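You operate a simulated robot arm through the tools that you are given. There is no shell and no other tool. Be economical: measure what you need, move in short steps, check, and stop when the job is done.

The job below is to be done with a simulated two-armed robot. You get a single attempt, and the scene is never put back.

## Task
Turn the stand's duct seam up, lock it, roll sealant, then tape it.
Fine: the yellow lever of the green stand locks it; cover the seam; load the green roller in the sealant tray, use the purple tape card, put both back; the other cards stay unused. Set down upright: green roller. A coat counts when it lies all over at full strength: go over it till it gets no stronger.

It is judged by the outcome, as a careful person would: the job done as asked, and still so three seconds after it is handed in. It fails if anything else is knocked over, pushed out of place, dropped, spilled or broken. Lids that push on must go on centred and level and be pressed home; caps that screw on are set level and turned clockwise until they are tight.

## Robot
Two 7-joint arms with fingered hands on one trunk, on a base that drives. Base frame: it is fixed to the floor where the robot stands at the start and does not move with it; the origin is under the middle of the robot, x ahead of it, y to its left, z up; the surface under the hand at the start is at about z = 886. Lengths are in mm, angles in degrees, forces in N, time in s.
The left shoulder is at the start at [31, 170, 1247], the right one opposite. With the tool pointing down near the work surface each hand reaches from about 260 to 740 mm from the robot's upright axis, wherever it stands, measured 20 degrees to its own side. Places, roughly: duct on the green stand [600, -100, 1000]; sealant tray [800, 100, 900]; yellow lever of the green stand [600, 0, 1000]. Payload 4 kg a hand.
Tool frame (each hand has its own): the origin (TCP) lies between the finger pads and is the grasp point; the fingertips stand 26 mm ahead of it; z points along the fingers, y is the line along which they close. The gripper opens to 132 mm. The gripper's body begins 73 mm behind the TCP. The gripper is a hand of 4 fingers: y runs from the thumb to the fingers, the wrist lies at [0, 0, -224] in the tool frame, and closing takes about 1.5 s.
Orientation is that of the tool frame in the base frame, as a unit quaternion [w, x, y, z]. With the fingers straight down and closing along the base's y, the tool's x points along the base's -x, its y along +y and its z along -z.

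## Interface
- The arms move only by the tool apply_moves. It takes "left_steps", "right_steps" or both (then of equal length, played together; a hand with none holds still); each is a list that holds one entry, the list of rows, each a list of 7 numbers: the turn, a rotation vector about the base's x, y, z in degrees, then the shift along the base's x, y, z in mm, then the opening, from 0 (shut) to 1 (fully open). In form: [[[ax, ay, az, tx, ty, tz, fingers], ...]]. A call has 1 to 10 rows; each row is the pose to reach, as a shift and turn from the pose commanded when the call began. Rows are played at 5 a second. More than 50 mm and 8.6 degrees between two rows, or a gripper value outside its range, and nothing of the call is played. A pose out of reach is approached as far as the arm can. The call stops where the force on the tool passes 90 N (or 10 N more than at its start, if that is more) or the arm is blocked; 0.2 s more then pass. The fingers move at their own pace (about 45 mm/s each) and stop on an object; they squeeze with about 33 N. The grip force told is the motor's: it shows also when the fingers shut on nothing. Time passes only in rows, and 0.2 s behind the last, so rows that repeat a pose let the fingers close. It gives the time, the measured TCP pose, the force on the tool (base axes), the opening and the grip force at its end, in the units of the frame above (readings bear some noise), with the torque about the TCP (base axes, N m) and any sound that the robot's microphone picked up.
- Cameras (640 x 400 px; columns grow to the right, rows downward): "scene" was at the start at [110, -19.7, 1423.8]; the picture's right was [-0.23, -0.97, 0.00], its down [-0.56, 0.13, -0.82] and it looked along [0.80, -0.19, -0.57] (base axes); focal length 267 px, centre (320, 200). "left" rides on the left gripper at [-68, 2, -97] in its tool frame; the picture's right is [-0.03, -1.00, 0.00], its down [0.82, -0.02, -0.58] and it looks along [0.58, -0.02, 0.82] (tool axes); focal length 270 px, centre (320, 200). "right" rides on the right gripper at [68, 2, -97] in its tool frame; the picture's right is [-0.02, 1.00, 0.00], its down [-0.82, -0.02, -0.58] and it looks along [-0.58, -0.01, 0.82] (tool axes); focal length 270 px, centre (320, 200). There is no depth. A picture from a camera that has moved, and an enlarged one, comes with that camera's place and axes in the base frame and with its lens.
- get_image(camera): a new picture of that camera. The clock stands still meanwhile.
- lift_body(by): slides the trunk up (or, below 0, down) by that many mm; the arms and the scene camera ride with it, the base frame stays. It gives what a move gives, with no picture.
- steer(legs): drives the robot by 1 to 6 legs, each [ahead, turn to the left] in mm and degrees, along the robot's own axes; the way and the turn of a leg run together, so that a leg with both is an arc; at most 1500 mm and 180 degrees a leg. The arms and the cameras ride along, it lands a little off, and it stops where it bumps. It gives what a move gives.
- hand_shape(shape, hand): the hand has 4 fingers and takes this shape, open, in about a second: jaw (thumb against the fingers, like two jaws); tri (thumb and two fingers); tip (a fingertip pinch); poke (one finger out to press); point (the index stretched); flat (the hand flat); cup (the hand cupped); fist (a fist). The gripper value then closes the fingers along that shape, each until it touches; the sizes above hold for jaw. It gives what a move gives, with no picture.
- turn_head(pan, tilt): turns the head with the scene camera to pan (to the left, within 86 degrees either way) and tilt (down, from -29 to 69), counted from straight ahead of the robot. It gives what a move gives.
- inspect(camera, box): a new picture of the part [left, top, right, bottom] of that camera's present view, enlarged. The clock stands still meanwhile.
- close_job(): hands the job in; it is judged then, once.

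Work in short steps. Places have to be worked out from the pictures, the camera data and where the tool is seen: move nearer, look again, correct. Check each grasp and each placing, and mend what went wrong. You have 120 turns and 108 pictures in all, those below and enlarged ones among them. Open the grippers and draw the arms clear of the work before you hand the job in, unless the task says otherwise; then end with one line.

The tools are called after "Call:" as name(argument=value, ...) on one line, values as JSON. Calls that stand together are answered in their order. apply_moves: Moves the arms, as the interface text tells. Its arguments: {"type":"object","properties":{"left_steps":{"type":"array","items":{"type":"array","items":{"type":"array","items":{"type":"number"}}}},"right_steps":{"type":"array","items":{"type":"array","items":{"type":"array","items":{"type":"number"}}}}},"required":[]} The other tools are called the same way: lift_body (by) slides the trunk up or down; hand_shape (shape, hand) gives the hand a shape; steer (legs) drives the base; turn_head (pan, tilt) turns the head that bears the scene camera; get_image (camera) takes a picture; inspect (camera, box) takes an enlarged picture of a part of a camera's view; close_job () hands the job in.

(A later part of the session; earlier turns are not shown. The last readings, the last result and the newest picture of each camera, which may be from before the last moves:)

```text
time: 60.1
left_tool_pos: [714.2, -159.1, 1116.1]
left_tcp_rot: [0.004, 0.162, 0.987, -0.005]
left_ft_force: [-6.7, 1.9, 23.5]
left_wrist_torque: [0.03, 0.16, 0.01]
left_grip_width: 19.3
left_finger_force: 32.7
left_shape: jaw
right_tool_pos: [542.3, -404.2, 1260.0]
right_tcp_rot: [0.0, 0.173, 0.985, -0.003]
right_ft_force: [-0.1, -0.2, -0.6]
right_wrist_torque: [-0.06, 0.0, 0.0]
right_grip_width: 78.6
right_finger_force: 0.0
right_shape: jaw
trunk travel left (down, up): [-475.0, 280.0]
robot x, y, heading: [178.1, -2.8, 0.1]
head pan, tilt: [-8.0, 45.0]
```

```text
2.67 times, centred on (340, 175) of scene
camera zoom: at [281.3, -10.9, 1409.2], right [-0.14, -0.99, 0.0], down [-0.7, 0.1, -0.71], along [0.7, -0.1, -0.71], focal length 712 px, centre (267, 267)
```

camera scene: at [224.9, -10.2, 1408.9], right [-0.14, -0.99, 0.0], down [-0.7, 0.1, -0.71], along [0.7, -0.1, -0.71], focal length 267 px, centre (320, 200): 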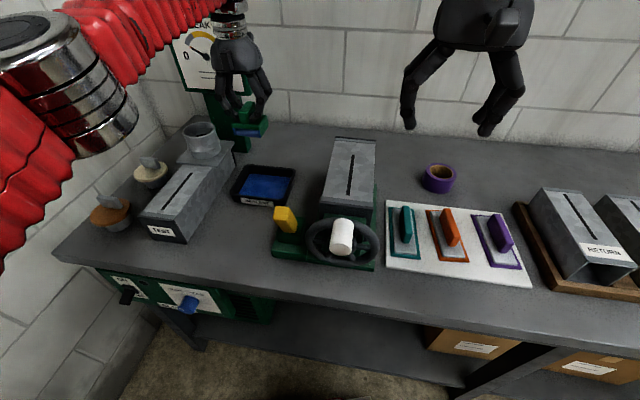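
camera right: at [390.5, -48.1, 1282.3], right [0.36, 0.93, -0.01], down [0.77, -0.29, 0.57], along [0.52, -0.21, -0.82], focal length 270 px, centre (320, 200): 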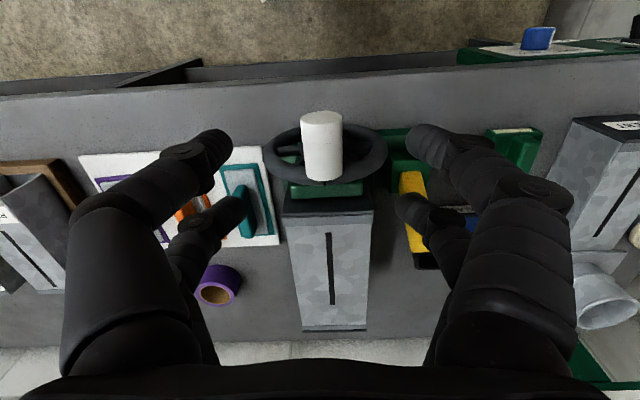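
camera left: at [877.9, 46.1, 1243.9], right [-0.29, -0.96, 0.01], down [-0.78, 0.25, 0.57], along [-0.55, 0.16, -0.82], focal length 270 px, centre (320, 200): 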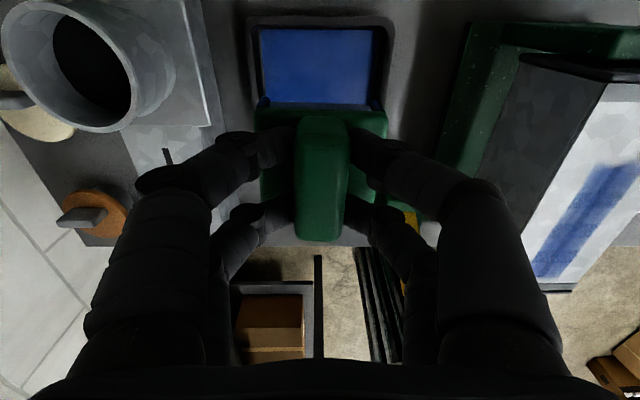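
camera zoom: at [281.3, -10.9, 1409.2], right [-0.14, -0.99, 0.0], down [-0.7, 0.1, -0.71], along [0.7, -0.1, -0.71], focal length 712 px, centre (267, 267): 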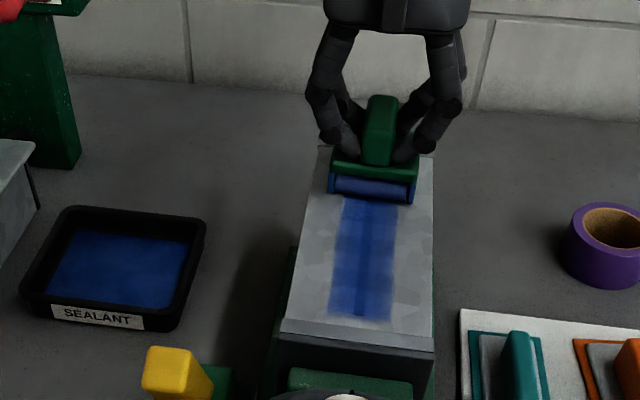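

The coat is more even and the roller keeps its colour (little more is taken up). One more double pass to confirm it gets no stronger.

Call:
apply_moves(left_steps=[[[0, 0, 0, -17, 5.3, 1, 0], [0, 0, 0, -34, 10.6, 1, 0], [0, 0, 0, -51, 16, 1, 0], [0, 0, 0, -68, 21.3, 1, 0], [0, 0, 0, -85, 26.6, 1, 0], [0, 0, 0, -102, 32, 1, 0], [0, 0, 0, -119, 37.2, 1, 0], [0, 0, 0, -140, 43.5, 1, 0], [0, 0, 0, -160, 50, 1, 0]]])

Call:
apply_moves(left_steps=[[[0, 0, 0, 17, -5.3, 0, 0], [0, 0, 0, 34, -10.6, 0, 0], [0, 0, 0, 51, -16, 0, 0], [0, 0, 0, 68, -21.3, 0, 0], [0, 0, 0, 85, -26.6, 0, 0], [0, 0, 0, 102, -32, 0, 0], [0, 0, 0, 119, -37.2, 0, 0], [0, 0, 0, 140, -43.5, 0, 0], [0, 0, 0, 160, -50, 0, 0]]])

Call:
apply_moves(left_steps=[[[0, 0, 0, 0, 0, 20, 0], [0, 0, 0, 0, 0, 60, 0], [0, 0, 0, -10, 40, 70, 0], [0, 0, 0, -15, 80, 70, 0], [0, 0, 0, -20, 120, 70, 0], [0, 0, 0, -30, 160, 70, 0]]])

Call:
inspect(camera="scene", box=[280, 100, 400, 250])

```text
time: 62.1
left_tool_pos: [555.8, -107.7, 1115.9]
left_tcp_rot: [0.003, 0.161, 0.987, -0.005]
left_ft_force: [5.8, -0.4, 22.3]
left_wrist_torque: [-0.1, -0.39, -0.03]
left_grip_width: 19.4
left_finger_force: 33.6
left_shape: jaw
right_tool_pos: [543.8, -402.8, 1258.5]
right_tcp_rot: [-0.004, 0.173, 0.985, -0.002]
right_ft_force: [0.2, 1.2, 0.0]
right_wrist_torque: [0.02, 0.02, 0.03]
right_grip_width: 78.7
right_finger_force: 0.1
right_shape: jaw
trunk travel left (down, up): [-475.0, 280.0]
robot x, y, heading: [179.6, 1.0, 0.0]
head pan, tilt: [-8.0, 45.0]
```

```text
time: 64.1
left_tool_pos: [714.2, -158.8, 1116.4]
left_tcp_rot: [0.003, 0.162, 0.987, -0.005]
left_ft_force: [-4.1, 1.0, 12.0]
left_wrist_torque: [0.06, 0.15, 0.04]
left_grip_width: 19.6
left_finger_force: 32.9
left_shape: jaw
right_tool_pos: [542.1, -402.7, 1258.5]
right_tcp_rot: [-0.002, 0.173, 0.985, -0.002]
right_ft_force: [-0.4, -1.2, 0.5]
right_wrist_torque: [0.01, -0.02, -0.01]
right_grip_width: 79.0
right_finger_force: 0.0
right_shape: jaw
trunk travel left (down, up): [-475.0, 280.0]
robot x, y, heading: [182.1, 1.3, -0.2]
head pan, tilt: [-8.0, 45.0]
```

```text
time: 65.5
left_tool_pos: [687.1, 2.9, 1186.0]
left_tcp_rot: [0.002, 0.161, 0.987, -0.006]
left_ft_force: [0.2, 0.9, -1.3]
left_wrist_torque: [-0.02, 0.01, 0.02]
left_grip_width: 19.0
left_finger_force: 33.1
left_shape: jaw
right_tool_pos: [544.9, -403.3, 1258.7]
right_tcp_rot: [-0.003, 0.173, 0.985, -0.003]
right_ft_force: [0.4, -0.3, -0.6]
right_wrist_torque: [-0.03, -0.02, -0.02]
right_grip_width: 78.9
right_finger_force: 0.0
right_shape: jaw
trunk travel left (down, up): [-475.0, 280.0]
robot x, y, heading: [182.0, 0.3, 0.0]
head pan, tilt: [-8.0, 45.0]
```

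```text
2.67 times, centred on (340, 175) of scene
camera zoom: at [284.3, -10.3, 1408.9], right [-0.14, -0.99, 0.0], down [-0.7, 0.1, -0.71], along [0.7, -0.1, -0.71], focal length 712 px, centre (267, 267)
```

zoom: 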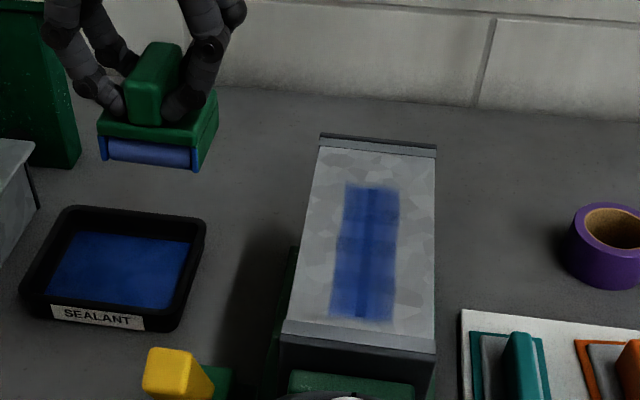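

I enlarge the coat itself to check uniformity.

Call:
inspect(camera="scene", box=[325, 150, 395, 235])

```text
4.71 times, centred on (360, 192) of scene
camera zoom: at [284.3, -10.3, 1408.9], right [-0.14, -0.99, 0.0], down [-0.7, 0.1, -0.71], along [0.7, -0.1, -0.71], focal length 1256 px, centre (132, 235)
```

zoom: 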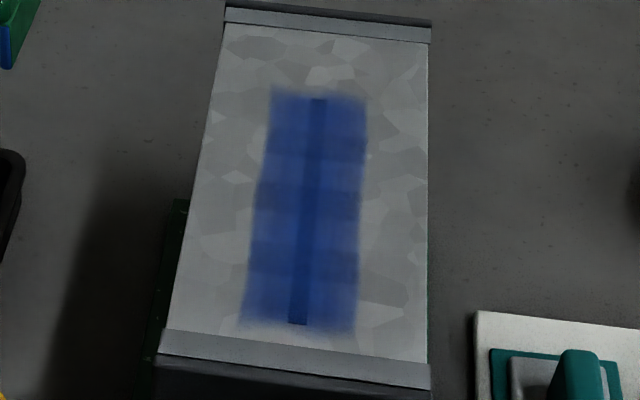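

Bands of differing strength remain, so it isn't saturated everywhere. I reload again (roller pales) and then roll more slowly.

Call:
apply_moves(left_steps=[[[0, 0, 0, 40, 20, 0, 0], [0, 0, 0, 80, 40, -10, 0], [0, 0, 0, 122, 62, -20, 0], [0, 0, 0, 122, 62, -65, 0], [0, 0, 0, 122, 62, -110, 0], [0, 0, 0, 122, 62, -155, 0], [0, 0, 0, 122, 62, -200, 0], [0, 0, 0, 122, 62, -226, 0], [0, 0, 0, 122, 62, -233, 0]]])

Call:
apply_moves(left_steps=[[[0, 0, 0, -7, 2, -1, 0], [0, 0, 0, -14, 4.5, -1, 0], [0, 0, 0, -7, 2, -1, 0], [0, 0, 0, 3, -1, -1, 0], [0, 0, 0, 10, -3, -1, 0], [0, 0, 0, 3, -1, -1, 0], [0, 0, 0, -7, 2, -1, 0], [0, 0, 0, -14, 4.5, -1, 0], [0, 0, 0, 8, -2, -1, 0], [0, 0, 0, 0, 0, 0, 0]]])

Call:
apply_moves(left_steps=[[[0, 0, 0, 1, 0, 20, 0], [0, 0, 0, 1, 0, 65, 0], [0, 0, 0, 1, 0, 110, 0], [0, 0, 0, 1, 0, 155, 0], [0, 0, 0, 1, 0, 195, 0], [0, 0, 0, -14, -37, 200, 0], [0, 0, 0, -30, -74, 200, 0], [0, 0, 0, -46, -111, 200, 0], [0, 0, 0, -62, -148, 200, 0], [0, 0, 0, -78, -185, 200, 0]]])

Call:
inspect(camera="scene", box=[280, 70, 400, 230])

```text
time: 67.5
left_tool_pos: [808.9, 64.4, 953.2]
left_tcp_rot: [0.003, 0.162, 0.987, -0.007]
left_ft_force: [1.1, 1.0, 2.4]
left_wrist_torque: [-0.03, 0.04, 0.01]
left_grip_width: 19.2
left_finger_force: 33.5
left_shape: jaw
right_tool_pos: [544.2, -403.8, 1257.2]
right_tcp_rot: [-0.003, 0.173, 0.985, -0.001]
right_ft_force: [-1.0, 0.2, 0.0]
right_wrist_torque: [-0.01, -0.04, 0.03]
right_grip_width: 79.1
right_finger_force: 0.1
right_shape: jaw
trunk travel left (down, up): [-475.0, 280.0]
robot x, y, heading: [175.0, -2.9, -0.1]
head pan, tilt: [-8.0, 45.0]
```

```text
time: 69.7
left_tool_pos: [808.5, 63.6, 952.5]
left_tcp_rot: [0.004, 0.162, 0.987, -0.005]
left_ft_force: [2.2, -0.6, 9.1]
left_wrist_torque: [-0.1, -0.03, 0.01]
left_grip_width: 19.0
left_finger_force: 33.0
left_shape: jaw
right_tool_pos: [543.9, -402.3, 1258.5]
right_tcp_rot: [-0.003, 0.172, 0.985, -0.003]
right_ft_force: [0.2, 0.1, 0.8]
right_wrist_torque: [0.0, 0.0, 0.04]
right_grip_width: 78.8
right_finger_force: 0.0
right_shape: jaw
trunk travel left (down, up): [-475.0, 280.0]
robot x, y, heading: [181.9, -0.2, 0.0]
head pan, tilt: [-8.0, 45.0]
```

```text
time: 71.9
left_tool_pos: [729.1, -121.9, 1151.7]
left_tcp_rot: [0.002, 0.161, 0.987, -0.005]
left_ft_force: [0.0, 0.9, -1.0]
left_wrist_torque: [-0.02, -0.03, 0.03]
left_grip_width: 18.9
left_finger_force: 32.8
left_shape: jaw
right_tool_pos: [544.2, -405.2, 1257.8]
right_tcp_rot: [-0.003, 0.172, 0.985, -0.003]
right_ft_force: [-0.1, 1.2, 0.3]
right_wrist_torque: [0.0, -0.01, -0.02]
right_grip_width: 78.9
right_finger_force: 0.2
right_shape: jaw
trunk travel left (down, up): [-475.0, 280.0]
robot x, y, heading: [177.6, -1.7, -0.1]
head pan, tilt: [-8.0, 45.0]
```

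```text
2.50 times, centred on (340, 150) of scene
camera zoom: at [284.2, -12.8, 1408.8], right [-0.14, -0.99, 0.0], down [-0.7, 0.1, -0.71], along [0.7, -0.1, -0.71], focal length 667 px, centre (270, 325)
```

zoom: 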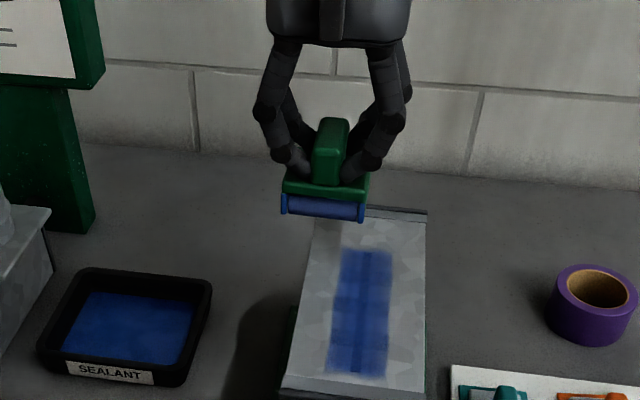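

Loaded. I set down at the far end and roll slowly (10 mm per row) in both directions.

Call:
apply_moves(left_steps=[[[0, 0, 0, -14, -37, 0, 0], [0, 0, 0, -14, -37, -22, 0], [0, 0, 0, -14, -37, -33, 0], [0, 0, 0, -14, -37, -37, 0], [0, 0, 0, -24, -34, -37, 0], [0, 0, 0, -34, -31, -37, 0], [0, 0, 0, -44, -27.5, -37, 0], [0, 0, 0, -54, -24.4, -37, 0], [0, 0, 0, -64, -21.3, -37, 0], [0, 0, 0, -74, -18, -37, 0]]])

Call:
apply_moves(left_steps=[[[0, 0, 0, -10, 3.1, 0, 0], [0, 0, 0, -20, 6.2, 0, 0], [0, 0, 0, -30, 9.4, 0, 0], [0, 0, 0, -40, 12.5, 0, 0], [0, 0, 0, -50, 15.6, 0, 0], [0, 0, 0, -60, 18.7, 0, 0], [0, 0, 0, -70, 21.8, 0, 0], [0, 0, 0, -80, 25, 0, 0], [0, 0, 0, -90, 28, 0, 0], [0, 0, 0, -98, 30.6, 0, 0]]])

Call:
apply_moves(left_steps=[[[0, 0, 0, 8, -2.5, 0, 0], [0, 0, 0, 16, -5, 0, 0], [0, 0, 0, 24, -7.5, 0, 0], [0, 0, 0, 32, -10, 0, 0], [0, 0, 0, 40, -12.5, 0, 0], [0, 0, 0, 48, -15, 0, 0], [0, 0, 0, 56, -17.5, 0, 0], [0, 0, 0, 64, -20, 0, 0], [0, 0, 0, 72, -22.5, 0, 0], [0, 0, 0, 80, -25, 0, 0]]])

Call:
apply_moves(left_steps=[[[0, 0, 0, 8, -2.5, 0, 0], [0, 0, 0, 16, -5, 0, 0], [0, 0, 0, 24, -7.5, 0, 0], [0, 0, 0, 32, -10, 0, 0], [0, 0, 0, 40, -12.5, 0, 0], [0, 0, 0, 48, -15, 0, 0], [0, 0, 0, 56, -17.5, 0, 0], [0, 0, 0, 64, -20, 0, 0], [0, 0, 0, 72, -22.5, 0, 0], [0, 0, 0, 80, -25, 0, 0]]])

Call:
inspect(camera="scene", box=[325, 150, 395, 235])

```text
time: 74.1
left_tool_pos: [656.2, -140.0, 1116.0]
left_tcp_rot: [0.003, 0.162, 0.987, -0.005]
left_ft_force: [6.0, -1.0, 22.0]
left_wrist_torque: [-0.03, -0.08, -0.03]
left_grip_width: 19.1
left_finger_force: 33.3
left_shape: jaw
right_tool_pos: [543.8, -404.6, 1257.3]
right_tcp_rot: [-0.003, 0.173, 0.985, -0.002]
right_ft_force: [-0.8, -0.1, -0.2]
right_wrist_torque: [0.04, -0.02, -0.03]
right_grip_width: 79.0
right_finger_force: 0.0
right_shape: jaw
trunk travel left (down, up): [-475.0, 280.0]
robot x, y, heading: [181.6, 1.2, -0.1]
head pan, tilt: [-8.0, 45.0]
```

```text
time: 76.3
left_tool_pos: [556.4, -109.7, 1115.9]
left_tcp_rot: [0.003, 0.162, 0.987, -0.006]
left_ft_force: [5.4, -1.4, 17.6]
left_wrist_torque: [-0.09, -0.34, 0.01]
left_grip_width: 19.1
left_finger_force: 32.5
left_shape: jaw
right_tool_pos: [544.3, -404.1, 1258.7]
right_tcp_rot: [-0.003, 0.173, 0.985, -0.003]
right_ft_force: [-0.6, -0.8, -0.8]
right_wrist_torque: [0.01, -0.05, 0.01]
right_grip_width: 79.1
right_finger_force: 0.0
right_shape: jaw
trunk travel left (down, up): [-475.0, 280.0]
robot x, y, heading: [177.0, -2.7, 0.1]
head pan, tilt: [-8.0, 45.0]
```

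```text
time: 78.5
left_tool_pos: [637.2, -134.1, 1116.4]
left_tcp_rot: [0.004, 0.162, 0.987, -0.006]
left_ft_force: [-4.5, 0.6, 12.6]
left_wrist_torque: [0.07, 0.13, -0.01]
left_grip_width: 18.9
left_finger_force: 33.4
left_shape: jaw
right_tool_pos: [542.6, -403.6, 1257.4]
right_tcp_rot: [-0.004, 0.173, 0.985, -0.002]
right_ft_force: [-1.0, -0.8, 0.1]
right_wrist_torque: [0.02, 0.01, 0.0]
right_grip_width: 78.9
right_finger_force: 0.1
right_shape: jaw
trunk travel left (down, up): [-475.0, 280.0]
robot x, y, heading: [179.1, -1.7, -0.2]
head pan, tilt: [-8.0, 45.0]
```

```text
time: 80.7
left_tool_pos: [716.5, -159.7, 1115.7]
left_tcp_rot: [0.003, 0.161, 0.987, -0.006]
left_ft_force: [-3.7, 0.8, 10.3]
left_wrist_torque: [0.0, 0.09, -0.04]
left_grip_width: 19.1
left_finger_force: 33.7
left_shape: jaw
right_tool_pos: [543.5, -403.4, 1257.7]
right_tcp_rot: [-0.003, 0.172, 0.985, -0.002]
right_ft_force: [0.2, -0.1, 0.1]
right_wrist_torque: [0.02, -0.01, -0.01]
right_grip_width: 79.3
right_finger_force: 0.0
right_shape: jaw
trunk travel left (down, up): [-475.0, 280.0]
robot x, y, heading: [178.0, -1.1, 0.2]
head pan, tilt: [-8.0, 45.0]
```

```text
4.71 times, centred on (360, 192) of scene
camera zoom: at [283.1, -11.2, 1409.0], right [-0.14, -0.99, 0.0], down [-0.7, 0.1, -0.71], along [0.7, -0.1, -0.71], focal length 1256 px, centre (132, 235)
```

zoom: 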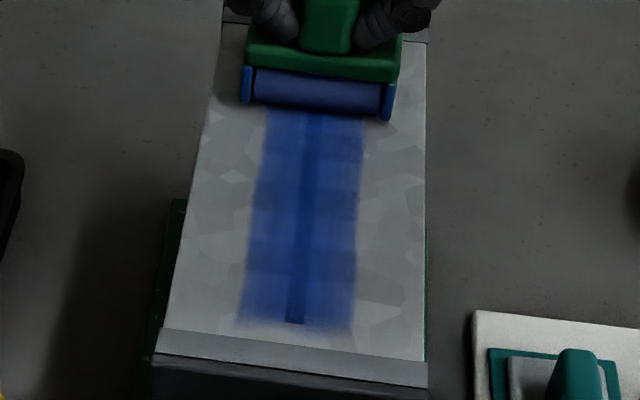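

No visible change from the previous state after a full reload and slow double pass: the coat is saturated, reaching past both seam ends. I lift and carry the roller back to its original spot [647,151].

Call:
apply_moves(left_steps=[[[0, 0, 0, 0, 0, 20, 0], [0, 0, 0, 0, 0, 60, 0], [0, 0, 0, -9, 44, 60, 0], [0, 0, 0, -18, 88, 60, 0], [0, 0, 1, -27, 132, 60, 0], [0, 0, 2, -36, 176, 50, 0], [0, 0, 3, -45, 220, 30, 0], [0, 0, 4, -54, 264, 5, 0], [0, 0, 5, -70, 308, -10, 0], [0, 0, 5, -70, 311, -40, 0]]])

Call:
inspect(camera="scene", box=[160, 110, 300, 260])

Call:
inspect(camera="scene", box=[325, 150, 395, 235])

```text
refused: row 8 steps farther than a row can; nothing moved
```

```text
2.67 times, centred on (230, 185) of scene
camera zoom: at [283.1, -11.2, 1409.0], right [-0.14, -0.99, 0.0], down [-0.7, 0.1, -0.71], along [0.7, -0.1, -0.71], focal length 712 px, centre (560, 240)
```

zoom: 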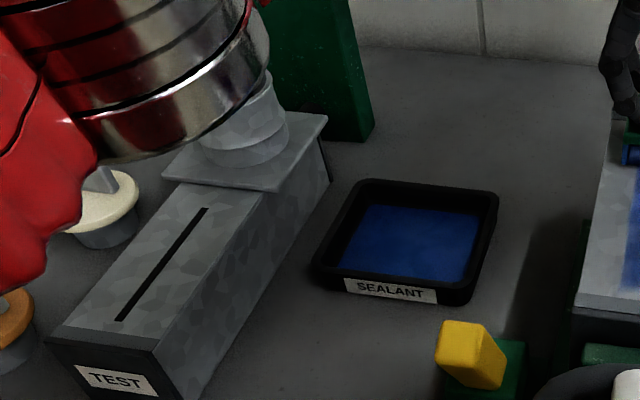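

```text
4.71 times, centred on (360, 192) of scene
camera zoom: at [283.1, -11.2, 1409.0], right [-0.14, -0.99, 0.0], down [-0.7, 0.1, -0.71], along [0.7, -0.1, -0.71], focal length 1256 px, centre (132, 235)
```

zoom: 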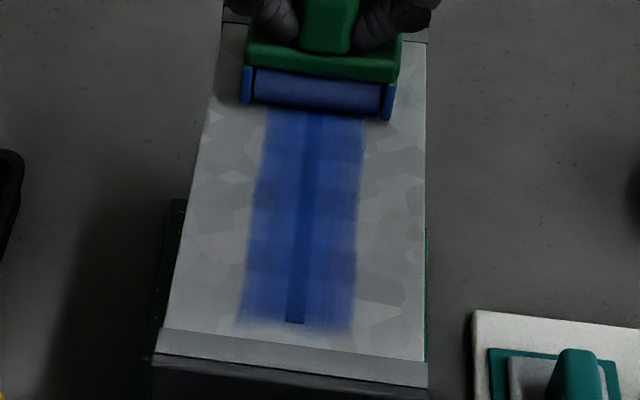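

The first call was refused (row too large). Before putting back, the seam's near tip still looks slightly dark, so I go over the near end again several times.

Call:
apply_moves(left_steps=[[[0, 0, 0, -18, 5.6, 0, 0], [0, 0, 0, -36, 11.2, 0, 0], [0, 0, 0, -54, 16.8, 0, 0], [0, 0, 0, -72, 22.5, 0, 0], [0, 0, 0, -90, 28.1, 0, 0], [0, 0, 0, -108, 33.7, 0, 0], [0, 0, 0, -126, 39.3, 0, 0], [0, 0, 0, -144, 45, 0, 0], [0, 0, 0, -162, 50.5, 0, 0]]])

Call:
apply_moves(left_steps=[[[0, 0, 0, 10, -3.1, 0, 0], [0, 0, 0, 20, -6.2, 0, 0], [0, 0, 0, 30, -9.4, 0, 0], [0, 0, 0, 15, -4.7, 0, 0], [0, 0, 0, 0, 0, 0, 0], [0, 0, 0, 10, -3.1, 0, 0], [0, 0, 0, 20, -6.2, 0, 0], [0, 0, 0, 30, -9.4, 0, 0], [0, 0, 0, 15, -4.7, 0, 0], [0, 0, 0, 0, 0, 0, 0]]])

Call:
apply_moves(left_steps=[[[0, 0, 0, 18, -5.6, 0, 0], [0, 0, 0, 36, -11.2, 0, 0], [0, 0, 0, 54, -16.8, 0, 0], [0, 0, 0, 72, -22.5, 0, 0], [0, 0, 0, 90, -28.1, 0, 0], [0, 0, 0, 108, -33.7, 0, 0], [0, 0, 0, 126, -39.3, 0, 0], [0, 0, 0, 144, -45, 0, 0], [0, 0, 0, 162, -50.5, 0, 0]]])

Call:
apply_moves(left_steps=[[[0, 0, 0, 0, 0, 20, 0], [0, 0, 0, 0, 0, 60, 0], [0, 0, 0, -9, 44, 60, 0], [0, 0, 0, -18, 88, 60, 0], [0, 0, 1, -27, 132, 60, 0], [0, 0, 2, -36, 176, 55, 0], [0, 0, 3, -45, 220, 40, 0], [0, 0, 4, -54, 260, 20, 0], [0, 0, 5, -66, 300, 0, 0], [0, 0, 5, -70, 311, -30, 0]]])

Call:
inspect(camera="scene", box=[325, 150, 395, 235])

Call:
inspect(camera="scene", box=[130, 110, 330, 280])

```text
time: 82.7
left_tool_pos: [556.2, -107.6, 1116.3]
left_tcp_rot: [0.004, 0.162, 0.987, -0.005]
left_ft_force: [3.6, -1.2, 15.7]
left_wrist_torque: [-0.05, -0.29, -0.03]
left_grip_width: 19.1
left_finger_force: 32.8
left_shape: jaw
right_tool_pos: [543.8, -403.3, 1257.3]
right_tcp_rot: [-0.003, 0.173, 0.985, -0.002]
right_ft_force: [-0.9, -0.7, -0.1]
right_wrist_torque: [0.02, 0.02, 0.03]
right_grip_width: 78.8
right_finger_force: 0.1
right_shape: jaw
trunk travel left (down, up): [-475.0, 280.0]
robot x, y, heading: [184.2, -1.1, -0.2]
head pan, tilt: [-8.0, 45.0]
```

```text
time: 84.9
left_tool_pos: [556.2, -108.4, 1115.6]
left_tcp_rot: [0.002, 0.162, 0.987, -0.006]
left_ft_force: [2.3, -0.5, 10.0]
left_wrist_torque: [-0.05, -0.17, 0.0]
left_grip_width: 18.9
left_finger_force: 33.1
left_shape: jaw
right_tool_pos: [544.2, -403.7, 1257.4]
right_tcp_rot: [-0.003, 0.172, 0.985, -0.002]
right_ft_force: [0.0, 0.2, 0.6]
right_wrist_torque: [0.03, -0.01, -0.01]
right_grip_width: 79.2
right_finger_force: 0.0
right_shape: jaw
trunk travel left (down, up): [-475.0, 280.0]
robot x, y, heading: [182.3, 0.9, -0.4]
head pan, tilt: [-8.0, 45.0]
```

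```text
time: 86.9
left_tool_pos: [717.5, -159.3, 1115.1]
left_tcp_rot: [0.003, 0.161, 0.987, -0.006]
left_ft_force: [-3.0, -0.2, 8.1]
left_wrist_torque: [0.0, 0.08, 0.01]
left_grip_width: 18.9
left_finger_force: 32.9
left_shape: jaw
right_tool_pos: [543.5, -403.8, 1258.9]
right_tcp_rot: [-0.003, 0.172, 0.985, -0.002]
right_ft_force: [0.5, 0.2, -0.6]
right_wrist_torque: [0.04, 0.02, 0.01]
right_grip_width: 79.0
right_finger_force: 0.1
right_shape: jaw
trunk travel left (down, up): [-475.0, 280.0]
robot x, y, heading: [179.6, -1.4, -0.2]
head pan, tilt: [-8.0, 45.0]
```

```text
time: 89.1
left_tool_pos: [647.5, 153.2, 1085.0]
left_tcp_rot: [0.003, 0.119, 0.993, -0.005]
left_ft_force: [0.3, 0.6, -1.2]
left_wrist_torque: [-0.02, 0.02, 0.01]
left_grip_width: 18.8
left_finger_force: 32.5
left_shape: jaw
right_tool_pos: [545.0, -403.8, 1257.9]
right_tcp_rot: [-0.004, 0.173, 0.985, -0.003]
right_ft_force: [1.1, 0.2, -0.7]
right_wrist_torque: [-0.01, -0.01, 0.0]
right_grip_width: 78.5
right_finger_force: 0.2
right_shape: jaw
trunk travel left (down, up): [-475.0, 280.0]
robot x, y, heading: [179.5, -2.1, -0.1]
head pan, tilt: [-8.0, 45.0]
```

```text
4.71 times, centred on (360, 192) of scene
camera zoom: at [285.5, -11.5, 1408.7], right [-0.14, -0.99, 0.0], down [-0.7, 0.1, -0.71], along [0.7, -0.1, -0.71], focal length 1256 px, centre (132, 235)
```

zoom: 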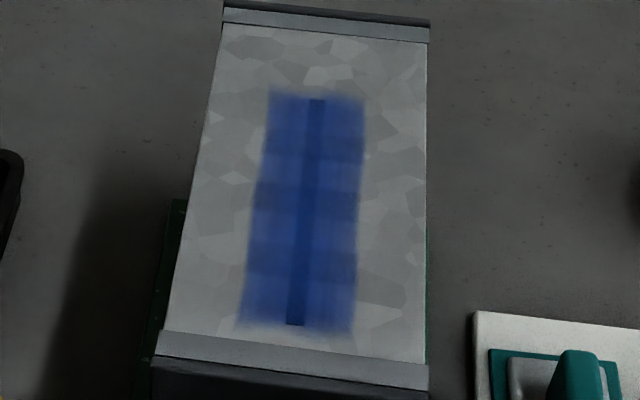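

```text
2.35 times, centred on (230, 195) of scene
camera zoom: at [285.5, -11.5, 1408.7], right [-0.14, -0.99, 0.0], down [-0.7, 0.1, -0.71], along [0.7, -0.1, -0.71], focal length 628 px, centre (532, 212)
```

zoom: 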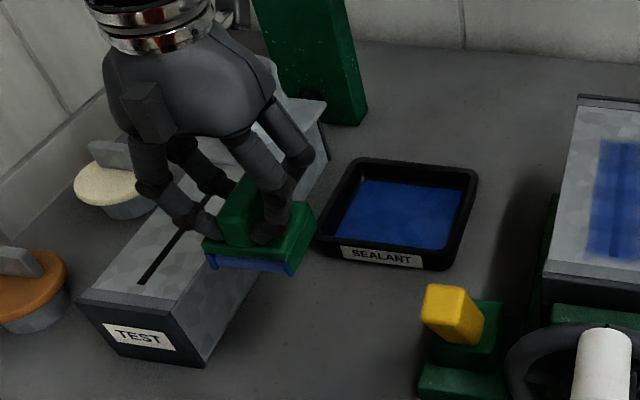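

Unchanged, so the coat is at full strength. I lower the roller onto its original place.

Call:
apply_moves(left_steps=[[[0, 0, 0, 0, -2, -45, 0], [0, 0, 0, 0, -2, -90, 0], [0, 0, 0, 0, -2, -125, 0], [0, 0, 0, 0, -2, -134, 0], [0, 0, 0, 0, -2, -137, 0], [0, 0, 0, 0, -2, -139, 0]]])

```text
time: 90.5
left_tool_pos: [648.0, 150.4, 947.2]
left_tcp_rot: [0.003, 0.118, 0.993, -0.006]
left_ft_force: [-0.8, -0.4, -0.6]
left_wrist_torque: [0.01, -0.01, 0.03]
left_grip_width: 19.0
left_finger_force: 33.2
left_shape: jaw
right_tool_pos: [545.2, -403.0, 1258.2]
right_tcp_rot: [-0.003, 0.172, 0.985, -0.002]
right_ft_force: [0.3, 0.7, 1.5]
right_wrist_torque: [0.01, 0.02, 0.02]
right_grip_width: 78.6
right_finger_force: 0.1
right_shape: jaw
trunk travel left (down, up): [-475.0, 280.0]
robot x, y, heading: [180.5, 0.1, 0.0]
head pan, tilt: [-8.0, 45.0]
```

Not touching yet; a few more mm.

Call:
apply_moves(left_steps=[[[0, 0, 0, 0, 0, -1.5, 0], [0, 0, 0, 0, 0, -2.5, 0], [0, 0, 0, 0, 0, -3.5, 0], [0, 0, 0, 0, 0, -4.5, 0]]])

```text
time: 91.5
left_tool_pos: [648.5, 149.3, 943.1]
left_tcp_rot: [0.004, 0.119, 0.993, -0.005]
left_ft_force: [-1.2, 0.8, 8.1]
left_wrist_torque: [-0.03, 0.07, 0.0]
left_grip_width: 19.2
left_finger_force: 33.4
left_shape: jaw
right_tool_pos: [543.0, -403.5, 1258.8]
right_tcp_rot: [-0.003, 0.173, 0.985, -0.002]
right_ft_force: [-0.6, 0.5, 0.8]
right_wrist_torque: [0.0, 0.02, 0.0]
right_grip_width: 78.9
right_finger_force: 0.1
right_shape: jaw
trunk travel left (down, up): [-475.0, 280.0]
robot x, y, heading: [182.1, -2.7, -0.4]
head pan, tilt: [-8.0, 45.0]
```

Contact at 8 N: it stands on the bench. I open (wide enough only), rise straight up, then look.

Call:
apply_moves(left_steps=[[[0, 0, 0, 0, 0, 1, 0.25], [0, 0, 0, 0, 0, 1, 0.45], [0, 0, 0, 0, 0, 1, 0.55], [0, 0, 0, 0, 0, 1, 0.55], [0, 0, 0, 0, 0, 30, 0.55], [0, 0, 0, 0, 0, 75, 0.55], [0, 0, 0, 0, 0, 120, 0.55], [0, 0, 0, -15, 20, 165, 0.6], [0, 0, 0, -30, 40, 205, 0.6], [0, 0, 0, -50, 60, 240, 0.6]]])

Call:
turn_head(pan=-18, tilt=48)

Call:
get_image(camera="scene")

Call:
get_image(camera="right")

```text
refused: row 8 steps farther than a row can; nothing moved
```

```text
time: 92.2
left_tool_pos: [647.6, 151.2, 943.7]
left_tcp_rot: [0.003, 0.119, 0.993, -0.006]
left_ft_force: [1.4, 2.6, 13.5]
left_wrist_torque: [-0.02, 0.03, -0.06]
left_grip_width: 19.0
left_finger_force: 33.1
left_shape: jaw
right_tool_pos: [544.5, -403.6, 1257.9]
right_tcp_rot: [-0.003, 0.173, 0.985, -0.002]
right_ft_force: [-0.2, 0.2, -0.1]
right_wrist_torque: [-0.03, -0.01, 0.02]
right_grip_width: 78.4
right_finger_force: 0.0
right_shape: jaw
trunk travel left (down, up): [-475.0, 280.0]
robot x, y, heading: [181.1, 0.2, -0.0]
head pan, tilt: [-18.0, 48.0]
```

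```text
39 pictures are left
camera scene: at [278.2, -24.4, 1404.8], right [-0.31, -0.95, 0.0], down [-0.71, 0.23, -0.67], along [0.64, -0.21, -0.74], focal length 267 px, centre (320, 200)
```

scene: 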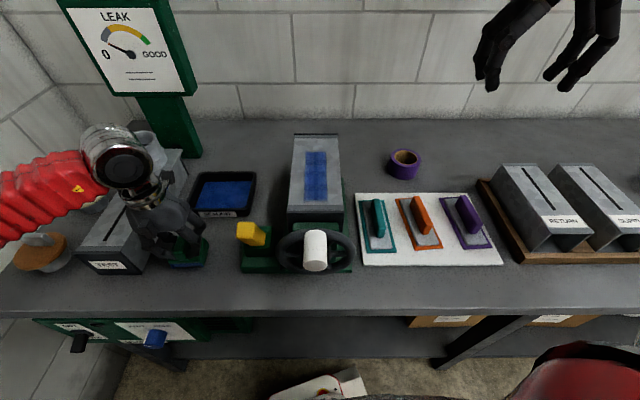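

```text
38 pictures are left
camera right: at [482.0, -378.7, 1355.4], right [0.36, 0.93, -0.01], down [0.76, -0.29, 0.57], along [0.53, -0.21, -0.82], focal length 270 px, centre (320, 200)
```

right: 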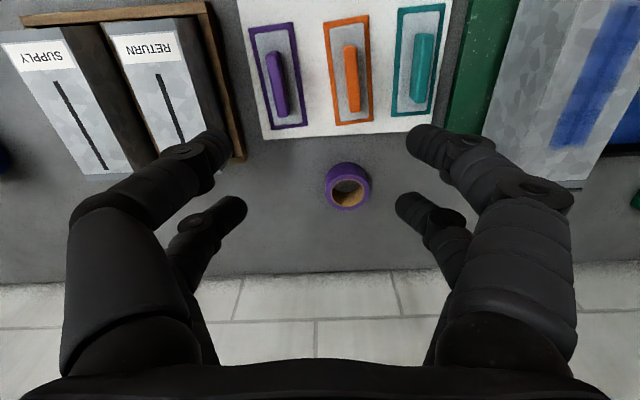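

Rows were too long; I redo the release with smaller ones.

Call:
apply_moves(left_steps=[[[0, 0, 0, 0, 0, 1, 0.25], [0, 0, 0, 0, 0, 1, 0.45], [0, 0, 0, 0, 0, 1, 0.55], [0, 0, 0, 0, 0, 1, 0.55], [0, 0, 0, 0, 0, 30, 0.55], [0, 0, 0, 0, 0, 75, 0.55], [0, 0, 0, 0, 0, 120, 0.55], [0, 0, 0, 0, 10, 165, 0.6], [0, 0, 0, -20, 20, 205, 0.6], [0, 0, 0, -45, 40, 240, 0.6]]])

Call:
inspect(camera="scene", box=[90, 130, 350, 290])

Call:
inspect(camera="scene", box=[340, 180, 510, 280])

```text
time: 94.4
left_tool_pos: [602.2, 190.4, 1182.1]
left_tcp_rot: [0.003, 0.118, 0.993, -0.006]
left_ft_force: [0.0, 0.2, -0.7]
left_wrist_torque: [-0.01, -0.02, -0.01]
left_grip_width: 78.7
left_finger_force: 0.1
left_shape: jaw
right_tool_pos: [543.1, -403.3, 1257.7]
right_tcp_rot: [-0.003, 0.172, 0.985, -0.002]
right_ft_force: [-0.1, 0.0, -0.2]
right_wrist_torque: [-0.01, -0.01, -0.03]
right_grip_width: 78.5
right_finger_force: 0.0
right_shape: jaw
trunk travel left (down, up): [-475.0, 280.0]
robot x, y, heading: [182.6, 0.2, -0.1]
head pan, tilt: [-18.0, 48.0]
```

```text
2.46 times, centred on (220, 210) of scene
camera zoom: at [277.6, -23.7, 1404.8], right [-0.31, -0.95, 0.0], down [-0.71, 0.23, -0.67], along [0.64, -0.21, -0.74], focal length 657 px, centre (566, 175)
```

zoom: 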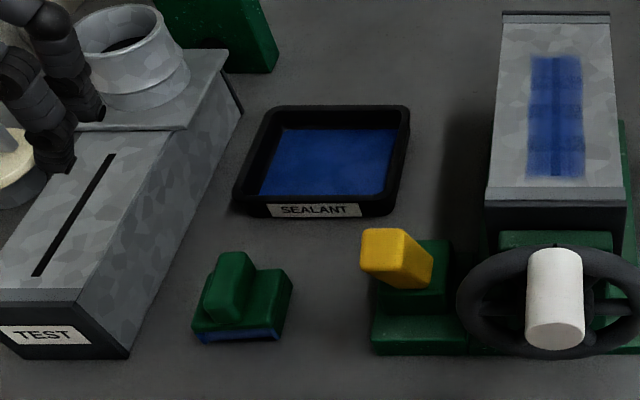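

```text
3.76 times, centred on (425, 230) of scene
camera zoom: at [277.6, -23.7, 1404.8], right [-0.31, -0.95, 0.0], down [-0.71, 0.23, -0.67], along [0.64, -0.21, -0.74], focal length 1005 px, centre (-75, 87)
```

zoom: 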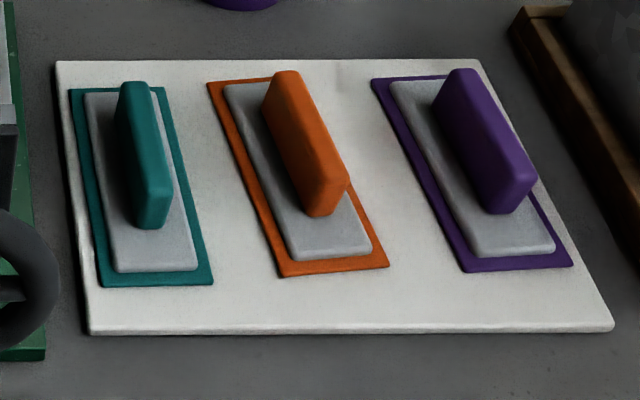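

The roller stands upright at its place. The purple card measures ~154×65 mm, centred at [545,-474], yaw ≈ -15°. I bring the right hand over its handle.

Call:
apply_moves(right_steps=[[[0, 0, 2, 0, -30, -30, 0.5], [0, 0, 5, 0, -60, -65, 0.4], [0, 0, 5, 1, -70, -110, 0.4], [0, 0, 5, 1, -70, -155, 0.4], [0, 0, 5, 1, -70, -200, 0.4], [0, 0, 5, 1, -70, -230, 0.4]]])

Call:
get_image(camera="right")

```text
time: 95.8
left_tool_pos: [603.7, 190.2, 1180.8]
left_tcp_rot: [0.003, 0.118, 0.993, -0.005]
left_ft_force: [0.0, 0.8, 0.0]
left_wrist_torque: [-0.02, -0.03, 0.0]
left_grip_width: 78.6
left_finger_force: 0.0
left_shape: jaw
right_tool_pos: [545.1, -473.4, 1027.4]
right_tcp_rot: [-0.002, 0.13, 0.992, -0.002]
right_ft_force: [-0.1, 0.7, 0.5]
right_wrist_torque: [0.0, -0.01, 0.0]
right_grip_width: 53.1
right_finger_force: 0.0
right_shape: jaw
trunk travel left (down, up): [-475.0, 280.0]
robot x, y, heading: [180.6, 6.9, -0.2]
head pan, tilt: [-18.0, 48.0]
```

```text
35 pictures are left
camera right: at [481.3, -454.9, 1124.3], right [0.28, 0.96, -0.01], down [0.79, -0.23, 0.57], along [0.55, -0.17, -0.82], focal length 270 px, centre (320, 200)
```

right: 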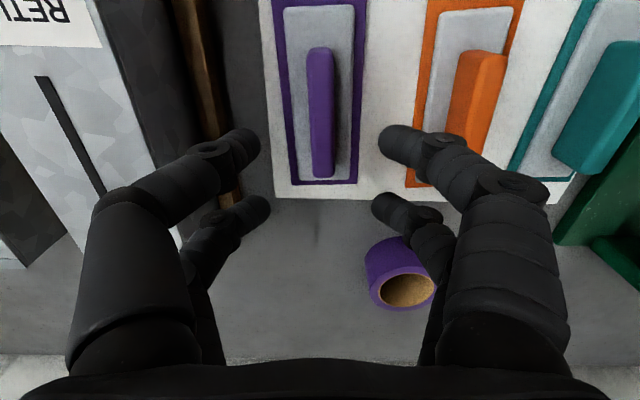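

The handle's middle is at about [538,-473]. I shift slightly, descend until the tips are near the card's block, and watch the force.

Call:
apply_moves(right_steps=[[[0, 0, 0, -6, 1, -40, 0.4], [0, 0, 0, -6, 1, -75, 0.4], [0, 0, 0, -6, 1, -92, 0.4], [0, 0, 0, -6, 1, -96, 0.4]]])

Call:
get_image(camera="right")

Call:
inspect(camera="scene", box=[400, 130, 540, 270])

```text
time: 96.8
left_tool_pos: [603.0, 190.6, 1182.0]
left_tcp_rot: [0.002, 0.118, 0.993, -0.005]
left_ft_force: [-0.2, -0.3, -0.7]
left_wrist_torque: [0.0, 0.06, 0.02]
left_grip_width: 78.5
left_finger_force: 0.1
left_shape: jaw
right_tool_pos: [539.3, -472.1, 931.2]
right_tcp_rot: [-0.004, 0.13, 0.992, -0.002]
right_ft_force: [0.3, 0.8, 0.3]
right_wrist_torque: [-0.01, 0.0, -0.02]
right_grip_width: 53.1
right_finger_force: 0.1
right_shape: jaw
trunk travel left (down, up): [-475.0, 280.0]
robot x, y, heading: [180.6, -3.1, 0.1]
head pan, tilt: [-18.0, 48.0]
```

```text
34 pictures are left
camera right: at [476.4, -453.0, 1028.7], right [0.28, 0.96, -0.01], down [0.79, -0.23, 0.57], along [0.55, -0.17, -0.82], focal length 270 px, centre (320, 200)
```

right: 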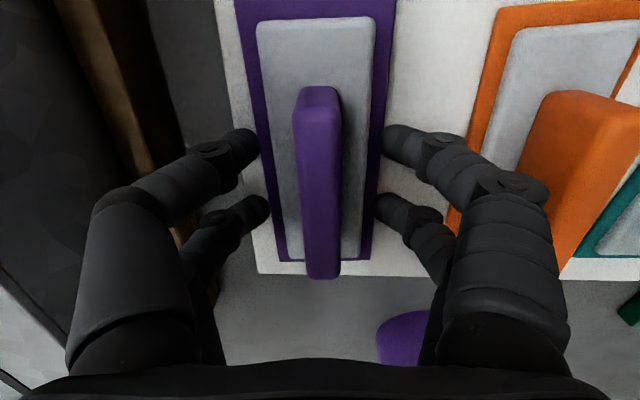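

```text
2.86 times, centred on (470, 200) of scene
camera zoom: at [279.1, -24.3, 1404.6], right [-0.31, -0.95, 0.0], down [-0.71, 0.23, -0.67], along [0.64, -0.21, -0.74], focal length 762 px, centre (-109, 200)
```

zoom: 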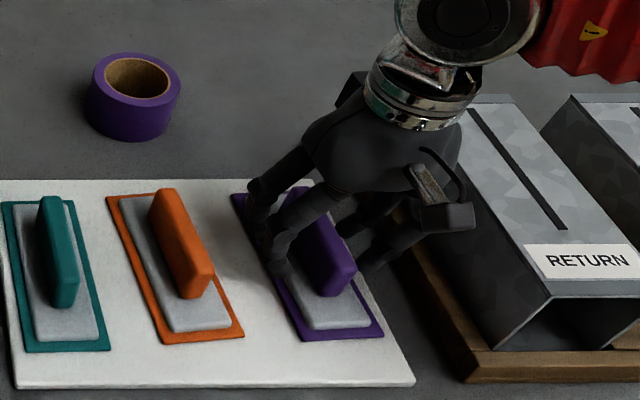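

The handle sits centred between the fingers. I lower 3 mm and close.

Call:
apply_moves(right_steps=[[[0, 0, 0, 0, 0, -3, 0.4], [0, 0, 0, 0, 0, -3, 0.2], [0, 0, 0, 0, 0, -3, 0], [0, 0, 0, 0, 0, -3, 0], [0, 0, 0, 0, 0, -3, 0], [0, 0, 0, 0, 0, -3, 0]]])

Call:
get_image(camera="right")

```text
time: 98.2
left_tool_pos: [602.7, 189.9, 1179.6]
left_tcp_rot: [0.003, 0.118, 0.993, -0.005]
left_ft_force: [0.1, 0.5, 0.3]
left_wrist_torque: [-0.04, -0.01, 0.01]
left_grip_width: 78.7
left_finger_force: 0.1
left_shape: jaw
right_tool_pos: [539.6, -473.6, 928.9]
right_tcp_rot: [-0.002, 0.13, 0.992, -0.003]
right_ft_force: [0.9, 0.7, -0.8]
right_wrist_torque: [0.0, 0.02, 0.03]
right_grip_width: 12.1
right_finger_force: 33.4
right_shape: jaw
trunk travel left (down, up): [-475.0, 280.0]
robot x, y, heading: [184.5, 2.4, -0.1]
head pan, tilt: [-18.0, 48.0]
```

```text
32 pictures are left
camera right: at [476.0, -453.2, 1025.9], right [0.28, 0.96, -0.01], down [0.79, -0.23, 0.57], along [0.55, -0.17, -0.82], focal length 270 px, centre (320, 200)
```

right: 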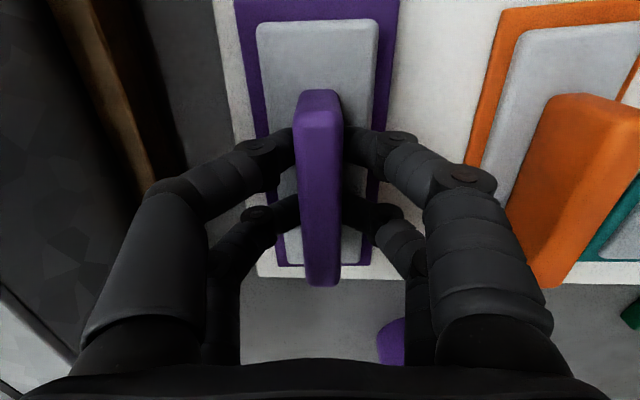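

The handle is held (12 mm). Card centre is ~6 mm ahead of the TCP. I lift straight up to clear everything.

Call:
apply_moves(right_steps=[[[0, 0, 0, 0, 0, 15, 0], [0, 0, 0, 0, 0, 55, 0], [0, 0, 0, 0, 0, 100, 0], [0, 0, 0, 0, 0, 145, 0], [0, 0, 0, 0, 0, 190, 0], [0, 0, 0, 0, 0, 220, 0]]])

Call:
apply_moves(right_steps=[[[0, 0, -0.5, 11, 43, 0, 0], [0, 0, -1, 23, 86, 0, 0], [0, 0, -1.5, 35, 129, 0, 0], [0, 0, -2, 47, 172, 0, 0], [0, 0, -2.5, 59, 215, 0, 0], [0, 0, -2.5, 71, 258, 0, 0], [0, 0, -2.5, 83, 300, 0, 0], [0, 0, -2.5, 93, 340, 0, 0], [0, 0, -2.5, 93, 340, 0, 0]]])

Call:
get_image(camera="right")

Call:
inspect(camera="scene", box=[240, 80, 520, 280])

```text
time: 99.6
left_tool_pos: [603.6, 189.9, 1180.4]
left_tcp_rot: [0.002, 0.118, 0.993, -0.005]
left_ft_force: [0.8, 0.3, 0.6]
left_wrist_torque: [0.01, -0.04, -0.02]
left_grip_width: 78.8
left_finger_force: 0.0
left_shape: jaw
right_tool_pos: [538.9, -472.7, 1149.3]
right_tcp_rot: [-0.004, 0.13, 0.992, -0.003]
right_ft_force: [0.5, 0.5, -0.9]
right_wrist_torque: [0.01, 0.0, 0.03]
right_grip_width: 12.2
right_finger_force: 32.8
right_shape: jaw
trunk travel left (down, up): [-475.0, 280.0]
robot x, y, heading: [175.5, -1.7, -0.0]
head pan, tilt: [-18.0, 48.0]
```

```text
time: 101.6
left_tool_pos: [603.7, 190.1, 1181.0]
left_tcp_rot: [0.003, 0.118, 0.993, -0.005]
left_ft_force: [0.5, 0.0, -0.5]
left_wrist_torque: [0.02, -0.05, -0.01]
left_grip_width: 78.7
left_finger_force: 0.1
left_shape: jaw
right_tool_pos: [633.3, -132.2, 1150.2]
right_tcp_rot: [-0.002, 0.151, 0.989, -0.002]
right_ft_force: [-0.3, 0.5, 0.0]
right_wrist_torque: [-0.02, 0.0, -0.01]
right_grip_width: 11.9
right_finger_force: 32.7
right_shape: jaw
trunk travel left (down, up): [-475.0, 280.0]
robot x, y, heading: [180.6, 1.7, 0.0]
head pan, tilt: [-18.0, 48.0]
```

```text
31 pictures are left
camera right: at [571.2, -109.9, 1246.3], right [0.32, 0.95, -0.01], down [0.78, -0.26, 0.57], along [0.54, -0.19, -0.82], focal length 270 px, centre (320, 200)
```

right: 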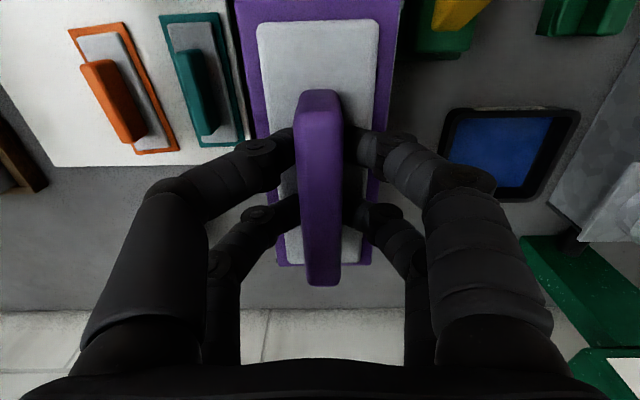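

```text
2.00 times, centred on (380, 180) of scene
camera zoom: at [279.6, -24.6, 1404.5], right [-0.31, -0.95, 0.0], down [-0.71, 0.23, -0.67], along [0.64, -0.21, -0.74], focal length 534 px, centre (200, 240)
```

zoom: 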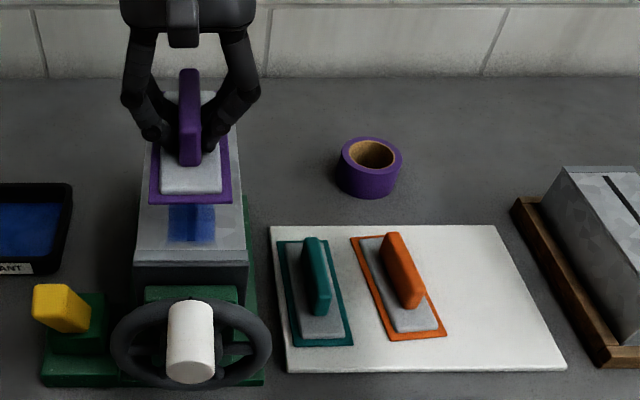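

Laterally the card is centred over the coat. I lower to just above the surface (contact expected at z≈1096) and check.

Call:
apply_moves(right_steps=[[[0, 0, 0, 0, 0, -20, 0], [0, 0, 0, 0, 0, -38, 0], [0, 0, 0, 0, 0, -48, 0]]])

Call:
inspect(camera="scene", box=[260, 100, 380, 230])

Call:
get_image(camera="right")

```text
time: 102.4
left_tool_pos: [604.6, 190.3, 1181.0]
left_tcp_rot: [0.002, 0.118, 0.993, -0.005]
left_ft_force: [0.4, 0.4, -0.3]
left_wrist_torque: [0.0, -0.02, -0.02]
left_grip_width: 78.6
left_finger_force: 0.0
left_shape: jaw
right_tool_pos: [632.0, -132.6, 1101.6]
right_tcp_rot: [-0.004, 0.151, 0.989, -0.002]
right_ft_force: [0.3, -0.6, -0.3]
right_wrist_torque: [0.0, -0.03, 0.02]
right_grip_width: 11.8
right_finger_force: 32.8
right_shape: jaw
trunk travel left (down, up): [-475.0, 280.0]
robot x, y, heading: [180.5, -2.1, -0.2]
head pan, tilt: [-18.0, 48.0]
```

```text
3.08 times, centred on (320, 165) of scene
camera zoom: at [279.4, -24.4, 1404.6], right [-0.31, -0.95, 0.0], down [-0.71, 0.23, -0.67], along [0.64, -0.21, -0.74], focal length 821 px, centre (320, 308)
```

zoom: 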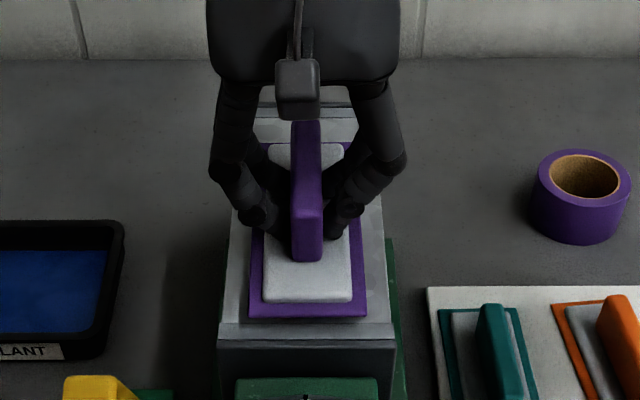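

```text
28 pictures are left
camera right: at [570.2, -110.0, 1197.9], right [0.32, 0.95, -0.01], down [0.78, -0.26, 0.57], along [0.54, -0.19, -0.82], focal length 270 px, centre (320, 200)
```

right: 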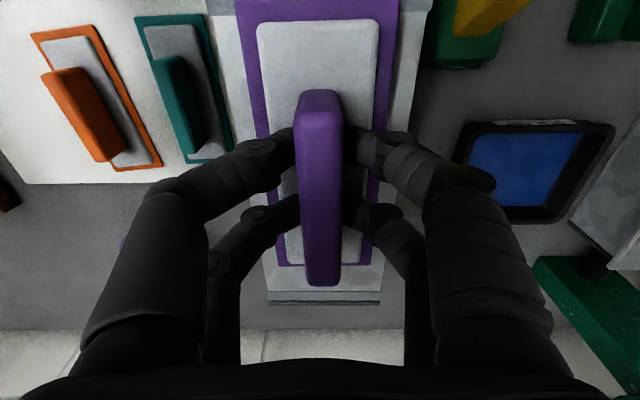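

The card lies over the seam with ~9 mm overlap at each end. I press it down in small steps.

Call:
apply_moves(right_steps=[[[0, 0, 0, 0, 0, -2, 0], [0, 0, 0, 0, 0, -4, 0], [0, 0, 0, 0, 0, -5, 0], [0, 0, 0, 0, 0, -6, 0]]])

```text
time: 103.4
left_tool_pos: [603.4, 190.6, 1180.5]
left_tcp_rot: [0.002, 0.118, 0.993, -0.005]
left_ft_force: [-0.1, -0.4, -1.1]
left_wrist_torque: [0.04, -0.02, -0.01]
left_grip_width: 79.0
left_finger_force: 0.1
left_shape: jaw
right_tool_pos: [632.4, -132.0, 1094.9]
right_tcp_rot: [-0.004, 0.152, 0.988, -0.002]
right_ft_force: [0.6, -0.6, 0.1]
right_wrist_torque: [-0.02, 0.01, -0.03]
right_grip_width: 11.9
right_finger_force: 32.9
right_shape: jaw
trunk travel left (down, up): [-475.0, 280.0]
robot x, y, heading: [180.9, 0.2, -0.2]
head pan, tilt: [-18.0, 48.0]
```

Call:
apply_moves(right_steps=[[[0, 0, 0, 0, 0, -1.5, 0], [0, 0, 0, 0, 0, -3, 0], [0, 0, 0, 0, 0, -4.5, 0], [0, 0, 0, 0, 0, -6, 0]]])

```text
time: 104.4
left_tool_pos: [602.7, 189.6, 1182.1]
left_tcp_rot: [0.003, 0.119, 0.993, -0.006]
left_ft_force: [-0.2, -0.2, -0.3]
left_wrist_torque: [0.02, 0.03, 0.02]
left_grip_width: 78.9
left_finger_force: 0.1
left_shape: jaw
right_tool_pos: [632.0, -133.7, 1090.4]
right_tcp_rot: [-0.003, 0.15, 0.989, -0.003]
right_ft_force: [0.7, -0.6, 4.0]
right_wrist_torque: [0.01, 0.03, 0.02]
right_grip_width: 11.8
right_finger_force: 33.2
right_shape: jaw
trunk travel left (down, up): [-475.0, 280.0]
robot x, y, heading: [178.2, 1.9, -0.2]
head pan, tilt: [-18.0, 48.0]
```

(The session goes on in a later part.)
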